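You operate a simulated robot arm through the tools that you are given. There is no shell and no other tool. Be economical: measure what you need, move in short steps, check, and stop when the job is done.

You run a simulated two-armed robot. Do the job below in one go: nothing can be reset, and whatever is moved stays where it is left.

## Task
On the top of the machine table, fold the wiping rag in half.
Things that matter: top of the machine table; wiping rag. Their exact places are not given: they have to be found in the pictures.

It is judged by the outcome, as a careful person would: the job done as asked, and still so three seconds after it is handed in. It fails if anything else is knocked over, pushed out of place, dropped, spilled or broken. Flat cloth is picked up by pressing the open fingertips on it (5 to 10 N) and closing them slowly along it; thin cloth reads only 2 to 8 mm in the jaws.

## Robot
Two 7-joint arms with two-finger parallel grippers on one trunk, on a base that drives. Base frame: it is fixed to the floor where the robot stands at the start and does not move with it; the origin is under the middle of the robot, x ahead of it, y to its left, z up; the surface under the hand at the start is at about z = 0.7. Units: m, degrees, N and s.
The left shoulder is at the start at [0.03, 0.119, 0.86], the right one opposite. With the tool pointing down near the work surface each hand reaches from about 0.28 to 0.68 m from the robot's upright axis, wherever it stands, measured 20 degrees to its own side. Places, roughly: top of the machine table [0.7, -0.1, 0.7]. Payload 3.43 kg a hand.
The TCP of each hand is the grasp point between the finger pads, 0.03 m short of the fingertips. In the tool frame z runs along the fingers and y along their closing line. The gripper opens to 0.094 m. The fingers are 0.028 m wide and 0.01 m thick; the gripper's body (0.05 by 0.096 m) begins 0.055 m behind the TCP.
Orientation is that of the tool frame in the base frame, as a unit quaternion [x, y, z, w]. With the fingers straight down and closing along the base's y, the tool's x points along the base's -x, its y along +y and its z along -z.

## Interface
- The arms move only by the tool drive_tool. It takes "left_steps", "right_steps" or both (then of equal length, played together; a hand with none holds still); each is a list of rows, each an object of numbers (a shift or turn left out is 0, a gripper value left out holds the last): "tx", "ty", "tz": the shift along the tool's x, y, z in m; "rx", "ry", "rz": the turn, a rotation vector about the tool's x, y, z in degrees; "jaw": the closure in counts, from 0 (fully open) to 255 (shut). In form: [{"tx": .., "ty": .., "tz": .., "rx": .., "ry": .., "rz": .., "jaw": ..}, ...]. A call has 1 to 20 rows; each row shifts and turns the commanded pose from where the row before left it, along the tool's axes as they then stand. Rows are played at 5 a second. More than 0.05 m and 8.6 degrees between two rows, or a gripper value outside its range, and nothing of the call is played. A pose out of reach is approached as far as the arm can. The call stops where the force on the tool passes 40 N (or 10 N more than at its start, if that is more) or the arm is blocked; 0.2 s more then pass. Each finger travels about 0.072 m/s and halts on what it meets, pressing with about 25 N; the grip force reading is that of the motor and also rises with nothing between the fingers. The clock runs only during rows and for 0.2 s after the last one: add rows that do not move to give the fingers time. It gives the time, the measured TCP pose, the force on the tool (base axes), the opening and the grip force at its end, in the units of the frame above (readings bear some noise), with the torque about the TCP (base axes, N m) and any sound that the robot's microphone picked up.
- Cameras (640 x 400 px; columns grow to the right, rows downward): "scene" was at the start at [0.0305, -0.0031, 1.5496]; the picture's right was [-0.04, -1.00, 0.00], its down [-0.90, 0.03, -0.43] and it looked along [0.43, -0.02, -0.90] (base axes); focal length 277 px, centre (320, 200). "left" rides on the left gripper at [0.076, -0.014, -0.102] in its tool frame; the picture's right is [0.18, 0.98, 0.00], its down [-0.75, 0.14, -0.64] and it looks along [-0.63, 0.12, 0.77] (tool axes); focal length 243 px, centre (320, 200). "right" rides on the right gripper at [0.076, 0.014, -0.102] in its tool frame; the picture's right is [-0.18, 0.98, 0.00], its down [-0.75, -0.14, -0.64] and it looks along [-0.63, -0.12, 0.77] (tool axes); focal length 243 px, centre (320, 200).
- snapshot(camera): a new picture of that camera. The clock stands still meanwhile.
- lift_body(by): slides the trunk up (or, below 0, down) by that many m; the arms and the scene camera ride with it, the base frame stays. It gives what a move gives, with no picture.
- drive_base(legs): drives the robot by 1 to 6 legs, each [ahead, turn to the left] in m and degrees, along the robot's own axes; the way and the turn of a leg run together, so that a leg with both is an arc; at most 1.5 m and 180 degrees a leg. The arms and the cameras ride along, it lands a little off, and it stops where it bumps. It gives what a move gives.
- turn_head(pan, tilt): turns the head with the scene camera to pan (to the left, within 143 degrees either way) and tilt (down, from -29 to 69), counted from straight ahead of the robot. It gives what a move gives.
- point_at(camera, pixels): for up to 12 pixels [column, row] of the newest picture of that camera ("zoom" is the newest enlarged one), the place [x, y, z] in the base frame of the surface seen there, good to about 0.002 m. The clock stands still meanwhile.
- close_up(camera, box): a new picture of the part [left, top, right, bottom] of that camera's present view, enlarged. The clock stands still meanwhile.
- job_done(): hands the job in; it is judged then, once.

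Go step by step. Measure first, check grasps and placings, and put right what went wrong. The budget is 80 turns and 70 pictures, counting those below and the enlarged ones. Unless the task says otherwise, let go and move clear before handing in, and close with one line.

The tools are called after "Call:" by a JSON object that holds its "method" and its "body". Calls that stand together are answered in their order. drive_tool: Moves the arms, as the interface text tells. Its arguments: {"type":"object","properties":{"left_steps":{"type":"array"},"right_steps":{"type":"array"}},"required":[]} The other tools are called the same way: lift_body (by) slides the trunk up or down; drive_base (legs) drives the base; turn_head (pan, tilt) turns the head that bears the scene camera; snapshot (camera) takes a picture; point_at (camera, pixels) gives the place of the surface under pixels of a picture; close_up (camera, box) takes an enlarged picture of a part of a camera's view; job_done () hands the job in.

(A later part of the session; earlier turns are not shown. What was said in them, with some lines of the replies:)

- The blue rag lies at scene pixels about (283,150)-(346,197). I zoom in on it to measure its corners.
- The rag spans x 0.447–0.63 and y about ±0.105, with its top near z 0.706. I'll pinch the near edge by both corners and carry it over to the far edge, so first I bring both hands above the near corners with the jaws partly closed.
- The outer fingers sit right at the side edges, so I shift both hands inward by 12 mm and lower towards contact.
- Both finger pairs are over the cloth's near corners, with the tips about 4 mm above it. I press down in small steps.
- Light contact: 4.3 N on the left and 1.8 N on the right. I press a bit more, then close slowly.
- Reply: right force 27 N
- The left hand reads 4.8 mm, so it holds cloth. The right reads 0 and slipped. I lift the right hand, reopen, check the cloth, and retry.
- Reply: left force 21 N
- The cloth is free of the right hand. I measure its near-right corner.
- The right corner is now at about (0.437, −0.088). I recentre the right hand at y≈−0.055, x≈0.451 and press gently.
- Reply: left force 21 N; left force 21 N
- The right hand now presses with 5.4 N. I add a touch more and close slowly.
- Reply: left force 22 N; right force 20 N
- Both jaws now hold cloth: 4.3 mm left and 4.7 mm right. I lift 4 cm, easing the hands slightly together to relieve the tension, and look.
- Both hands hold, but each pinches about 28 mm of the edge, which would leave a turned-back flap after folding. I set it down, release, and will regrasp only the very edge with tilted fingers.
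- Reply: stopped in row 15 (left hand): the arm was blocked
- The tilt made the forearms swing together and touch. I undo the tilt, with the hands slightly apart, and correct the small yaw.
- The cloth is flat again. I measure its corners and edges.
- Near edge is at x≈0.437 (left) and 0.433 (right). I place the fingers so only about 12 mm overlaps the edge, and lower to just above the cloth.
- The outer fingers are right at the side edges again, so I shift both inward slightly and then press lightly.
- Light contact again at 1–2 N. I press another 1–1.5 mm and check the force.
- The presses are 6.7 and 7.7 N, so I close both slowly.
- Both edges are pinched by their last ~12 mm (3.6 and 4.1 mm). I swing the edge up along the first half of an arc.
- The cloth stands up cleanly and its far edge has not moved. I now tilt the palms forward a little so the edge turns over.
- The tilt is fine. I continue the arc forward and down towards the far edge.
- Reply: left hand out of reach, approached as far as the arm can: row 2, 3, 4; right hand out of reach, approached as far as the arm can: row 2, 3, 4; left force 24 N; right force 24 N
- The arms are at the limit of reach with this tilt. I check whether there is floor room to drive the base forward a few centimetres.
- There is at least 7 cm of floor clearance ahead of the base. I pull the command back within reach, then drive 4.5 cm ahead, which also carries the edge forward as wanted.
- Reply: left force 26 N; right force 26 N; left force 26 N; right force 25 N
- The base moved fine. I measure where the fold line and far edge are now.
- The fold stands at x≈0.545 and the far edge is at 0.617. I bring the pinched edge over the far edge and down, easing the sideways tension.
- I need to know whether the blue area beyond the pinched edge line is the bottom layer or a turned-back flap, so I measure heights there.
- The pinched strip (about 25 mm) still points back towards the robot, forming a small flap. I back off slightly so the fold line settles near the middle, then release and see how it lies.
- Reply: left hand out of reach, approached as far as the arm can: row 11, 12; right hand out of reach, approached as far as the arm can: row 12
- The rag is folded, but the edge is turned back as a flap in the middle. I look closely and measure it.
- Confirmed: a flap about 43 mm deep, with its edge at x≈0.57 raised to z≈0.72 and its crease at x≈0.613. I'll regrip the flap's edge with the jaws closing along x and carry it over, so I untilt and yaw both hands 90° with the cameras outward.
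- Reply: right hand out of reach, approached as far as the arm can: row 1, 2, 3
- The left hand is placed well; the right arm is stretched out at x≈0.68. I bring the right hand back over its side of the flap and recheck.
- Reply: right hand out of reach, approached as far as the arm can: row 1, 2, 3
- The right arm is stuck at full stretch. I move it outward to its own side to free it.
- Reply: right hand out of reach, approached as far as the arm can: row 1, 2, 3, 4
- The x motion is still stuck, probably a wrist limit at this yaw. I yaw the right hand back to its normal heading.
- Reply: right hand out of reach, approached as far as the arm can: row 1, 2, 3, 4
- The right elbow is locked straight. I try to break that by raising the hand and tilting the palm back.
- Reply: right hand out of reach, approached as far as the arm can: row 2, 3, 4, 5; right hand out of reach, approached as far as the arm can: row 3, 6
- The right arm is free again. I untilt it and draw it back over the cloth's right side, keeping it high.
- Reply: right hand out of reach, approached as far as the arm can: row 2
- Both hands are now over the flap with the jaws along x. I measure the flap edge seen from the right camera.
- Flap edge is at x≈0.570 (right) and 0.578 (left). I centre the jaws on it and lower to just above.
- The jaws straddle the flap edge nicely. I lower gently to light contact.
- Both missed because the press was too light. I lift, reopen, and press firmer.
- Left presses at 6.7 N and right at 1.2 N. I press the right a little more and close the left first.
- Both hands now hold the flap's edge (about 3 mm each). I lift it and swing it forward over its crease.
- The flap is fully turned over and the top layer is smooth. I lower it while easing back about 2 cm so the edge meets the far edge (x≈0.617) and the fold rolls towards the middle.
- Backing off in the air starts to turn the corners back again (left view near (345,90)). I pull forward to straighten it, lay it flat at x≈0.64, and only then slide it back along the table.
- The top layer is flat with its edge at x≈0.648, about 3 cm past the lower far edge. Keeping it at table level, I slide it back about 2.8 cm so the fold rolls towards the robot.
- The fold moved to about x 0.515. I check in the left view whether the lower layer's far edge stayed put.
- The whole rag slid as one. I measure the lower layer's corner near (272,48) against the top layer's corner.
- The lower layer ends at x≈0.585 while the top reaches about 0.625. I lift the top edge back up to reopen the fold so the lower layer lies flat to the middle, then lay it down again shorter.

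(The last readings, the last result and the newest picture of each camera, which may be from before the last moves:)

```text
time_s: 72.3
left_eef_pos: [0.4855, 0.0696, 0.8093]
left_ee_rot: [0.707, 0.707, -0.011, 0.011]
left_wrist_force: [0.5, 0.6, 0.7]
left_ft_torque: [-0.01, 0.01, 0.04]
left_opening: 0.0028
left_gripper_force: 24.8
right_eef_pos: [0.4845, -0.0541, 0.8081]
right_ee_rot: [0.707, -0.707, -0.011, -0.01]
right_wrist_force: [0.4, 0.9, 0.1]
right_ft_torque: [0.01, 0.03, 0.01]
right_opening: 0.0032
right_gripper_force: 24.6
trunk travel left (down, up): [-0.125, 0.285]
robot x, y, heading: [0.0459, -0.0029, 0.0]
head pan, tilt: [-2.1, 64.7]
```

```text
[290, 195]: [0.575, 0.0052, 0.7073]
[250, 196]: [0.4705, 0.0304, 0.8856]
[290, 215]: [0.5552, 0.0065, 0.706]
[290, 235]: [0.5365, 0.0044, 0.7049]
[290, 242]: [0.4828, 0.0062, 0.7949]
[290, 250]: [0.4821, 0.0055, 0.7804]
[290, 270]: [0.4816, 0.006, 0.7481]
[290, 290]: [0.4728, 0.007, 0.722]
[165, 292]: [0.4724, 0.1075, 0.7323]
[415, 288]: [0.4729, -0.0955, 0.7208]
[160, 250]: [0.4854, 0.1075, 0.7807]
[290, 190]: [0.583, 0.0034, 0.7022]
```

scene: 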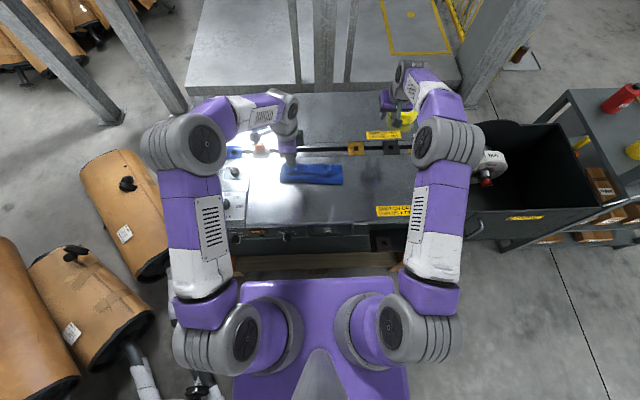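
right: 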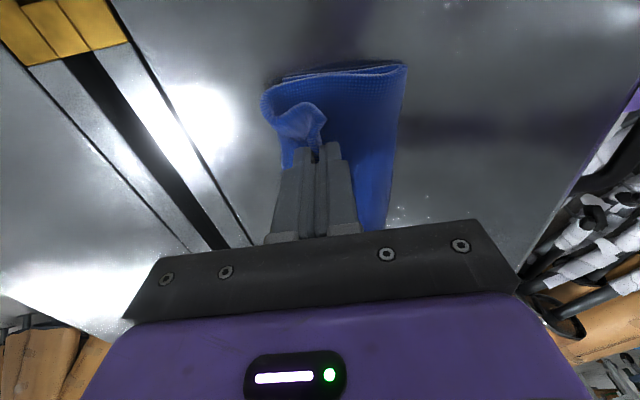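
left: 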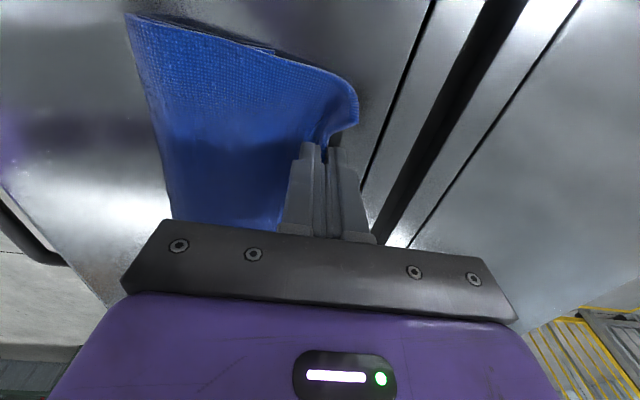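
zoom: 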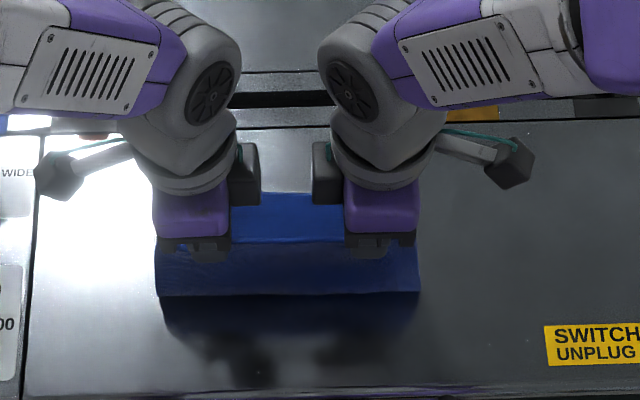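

The lower layer's far edge is at x≈0.578, and the middle lies at x≈0.486, right under the hands. I arc forward with the shorter radius and lay the edge down at the far edge.

Call:
{"method": "drive_tool", "body": {"left_steps": [{"ty": 0.018, "tz": 0.003}, {"ty": 0.0185, "tz": 0.007}, {"ty": 0.0235, "tz": 0.021}, {"ty": 0.0105, "tz": 0.021}, {"ty": 0.003, "tz": 0.014}, {}, {}], "right_steps": [{"ty": -0.018, "tz": 0.003}, {"ty": -0.0185, "tz": 0.007}, {"ty": -0.0235, "tz": 0.021}, {"ty": -0.0105, "tz": 0.021}, {"ty": -0.004, "tz": 0.013}, {}, {}]}}

Call:
{"method": "snapshot", "body": {"camera": "left"}}

Call:
{"method": "point_at", "body": {"camera": "left", "pixels": [[220, 30], [260, 60], [290, 60], [310, 70], [330, 80], [340, 100], [350, 110], [290, 100], [230, 120], [220, 200]]}}

```text
time_s: 73.9
left_eef_pos: [0.5614, 0.067, 0.744]
left_ee_rot: [0.706, 0.708, -0.011, 0.011]
left_wrist_force: [0.5, 0.6, -0.2]
left_ft_torque: [-0.02, 0.01, 0.02]
left_opening: 0.0031
left_gripper_force: 25.3
right_eef_pos: [0.5611, -0.0523, 0.7429]
right_ee_rot: [0.707, -0.707, -0.011, -0.01]
right_wrist_force: [-0.5, 0.1, -0.3]
right_ft_torque: [-0.01, -0.01, 0.01]
right_opening: 0.0029
right_gripper_force: 25.1
trunk travel left (down, up): [-0.125, 0.285]
robot x, y, heading: [0.0452, -0.0003, 0.1]
head pan, tilt: [-2.1, 64.7]
```

```text
6 pictures are left
```

left: 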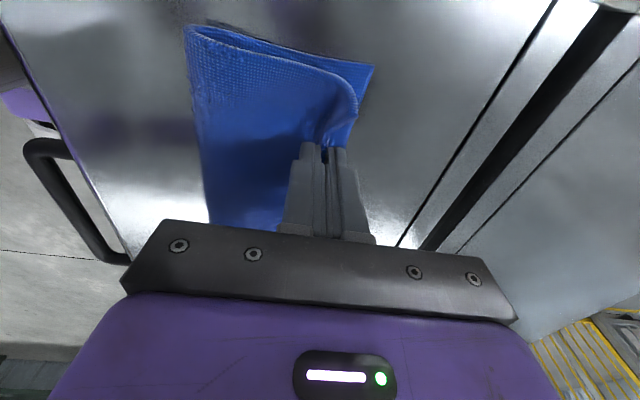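

```text
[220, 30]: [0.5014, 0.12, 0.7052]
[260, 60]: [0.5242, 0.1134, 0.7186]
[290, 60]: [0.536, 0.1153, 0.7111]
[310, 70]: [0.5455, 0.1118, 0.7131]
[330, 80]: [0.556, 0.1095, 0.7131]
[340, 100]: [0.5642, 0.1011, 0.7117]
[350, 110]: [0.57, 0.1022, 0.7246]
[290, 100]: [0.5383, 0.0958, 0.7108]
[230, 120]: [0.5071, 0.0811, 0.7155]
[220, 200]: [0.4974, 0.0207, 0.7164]
```

The layers line up well, with the lower edge at ~0.58 and the pinched edge standing at ~0.565–0.577. I open, rise a few mm, push the upright edge over forward with the rear fingers, and rise clear.

Call:
{"method": "drive_tool", "body": {"left_steps": [{"tz": 0.001, "jaw": 240}, {"jaw": 228}, {"jaw": 215}, {"jaw": 205}, {"tz": -0.004}, {"ty": 0.006}, {"ty": 0.006}, {"ty": 0.008}, {"ty": 0.008}, {}, {"tz": -0.02}, {"tz": -0.04}, {}], "right_steps": [{"tz": 0.001, "jaw": 240}, {"jaw": 228}, {"jaw": 215}, {"jaw": 205}, {"tz": -0.004}, {"ty": -0.006}, {"ty": -0.006}, {"ty": -0.008}, {"ty": -0.008}, {}, {"tz": -0.02}, {"tz": -0.04}, {}]}}

Call:
{"method": "snapshot", "body": {"camera": "left"}}

Call:
{"method": "point_at", "body": {"camera": "left", "pixels": [[250, 80], [270, 60], [300, 70], [330, 80], [340, 100], [310, 110], [320, 130], [330, 140], [290, 120], [260, 150], [300, 215], [270, 210]]}}

```text
time_s: 76.7
left_eef_pos: [0.5875, 0.0689, 0.8078]
left_ee_rot: [0.707, 0.707, -0.011, 0.009]
left_wrist_force: [-0.5, 0.0, -0.5]
left_ft_torque: [0.02, 0.03, 0.01]
left_opening: 0.0185
left_gripper_force: 0.0
right_eef_pos: [0.5893, -0.0547, 0.8088]
right_ee_rot: [-0.706, 0.708, 0.011, 0.01]
right_wrist_force: [0.4, -0.3, 1.0]
right_ft_torque: [-0.02, -0.01, -0.02]
right_opening: 0.0186
right_gripper_force: 0.1
trunk travel left (down, up): [-0.125, 0.285]
robot x, y, heading: [0.0445, 0.0011, 0.1]
head pan, tilt: [-2.1, 64.7]
```

```text
5 pictures are left
```

left: 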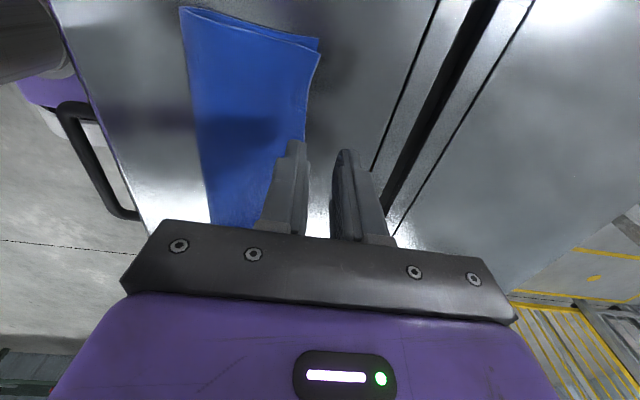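

```text
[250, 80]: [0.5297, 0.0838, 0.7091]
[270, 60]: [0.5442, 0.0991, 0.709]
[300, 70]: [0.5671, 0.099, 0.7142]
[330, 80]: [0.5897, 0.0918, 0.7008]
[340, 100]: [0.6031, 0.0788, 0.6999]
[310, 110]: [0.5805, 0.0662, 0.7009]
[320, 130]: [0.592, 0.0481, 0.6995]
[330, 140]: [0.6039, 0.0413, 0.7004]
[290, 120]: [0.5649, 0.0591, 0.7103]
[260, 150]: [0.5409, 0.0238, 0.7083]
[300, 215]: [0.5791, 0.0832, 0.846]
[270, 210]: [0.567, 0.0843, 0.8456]
```

The rag now lies neatly folded, both edges meeting at x≈0.575–0.58. I raise the hands, move them outward, and take a final look.

Call:
{"method": "drive_tool", "body": {"left_steps": [{"tz": -0.03}, {"tz": -0.02, "ty": -0.03}, {"tx": 0.04}, {"tx": 0.04}, {"tx": 0.03}, {}, {}], "right_steps": [{"tz": -0.03}, {"tz": -0.02, "ty": 0.03}, {"tx": 0.04}, {"tx": 0.04}, {"tx": 0.03}, {}, {}]}}

Call:
{"method": "close_up", "body": {"camera": "scene", "box": [200, 75, 440, 225]}}

Call:
{"method": "point_at", "body": {"camera": "zoom", "pixels": [[320, 315], [320, 230]]}}

```text
time_s: 78.3
left_eef_pos: [0.5587, 0.1817, 0.8529]
left_ee_rot: [0.706, 0.708, -0.01, 0.011]
left_wrist_force: [0.0, 0.5, 0.3]
left_ft_torque: [-0.02, 0.0, 0.0]
left_opening: 0.0182
left_gripper_force: 0.0
right_eef_pos: [0.5572, -0.1661, 0.8536]
right_ee_rot: [-0.707, 0.707, 0.011, 0.011]
right_wrist_force: [0.1, 1.1, 0.4]
right_ft_torque: [-0.01, -0.01, 0.01]
right_opening: 0.0183
right_gripper_force: 0.1
trunk travel left (down, up): [-0.125, 0.285]
robot x, y, heading: [0.0425, 0.0014, 0.1]
head pan, tilt: [-2.1, 64.7]
```

```text
2.67 times, centred on (320, 150) of scene
```

zoom: 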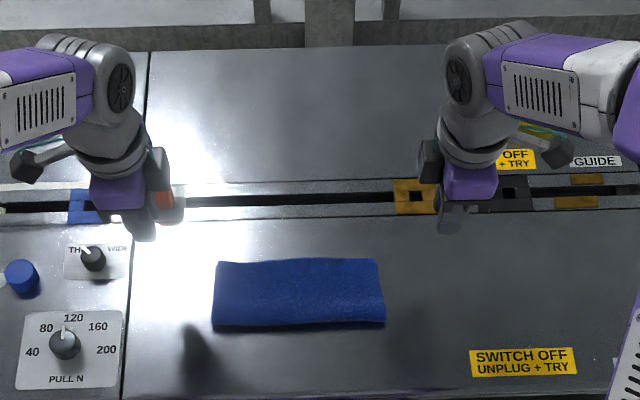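

```text
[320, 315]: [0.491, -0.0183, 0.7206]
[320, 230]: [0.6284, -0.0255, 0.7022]
```

The rag lies flat as a clean half-size rectangle with aligned edges (zoom (213,260)–(385,327)), and both hands are clear, so I hand in.

Call:
{"method": "job_done", "body": {}}

```text
The job is handed in.
```

The wiping rag is folded in half on top of the machine table, with its two edges meeting to within about 5 mm on the left side where I measured. Both hands are clear. The right hand passed near the yellow tape roll while I was freeing that arm. No contact registered, but the arm hid the roll in my last picture, so I did not see it afterwards.
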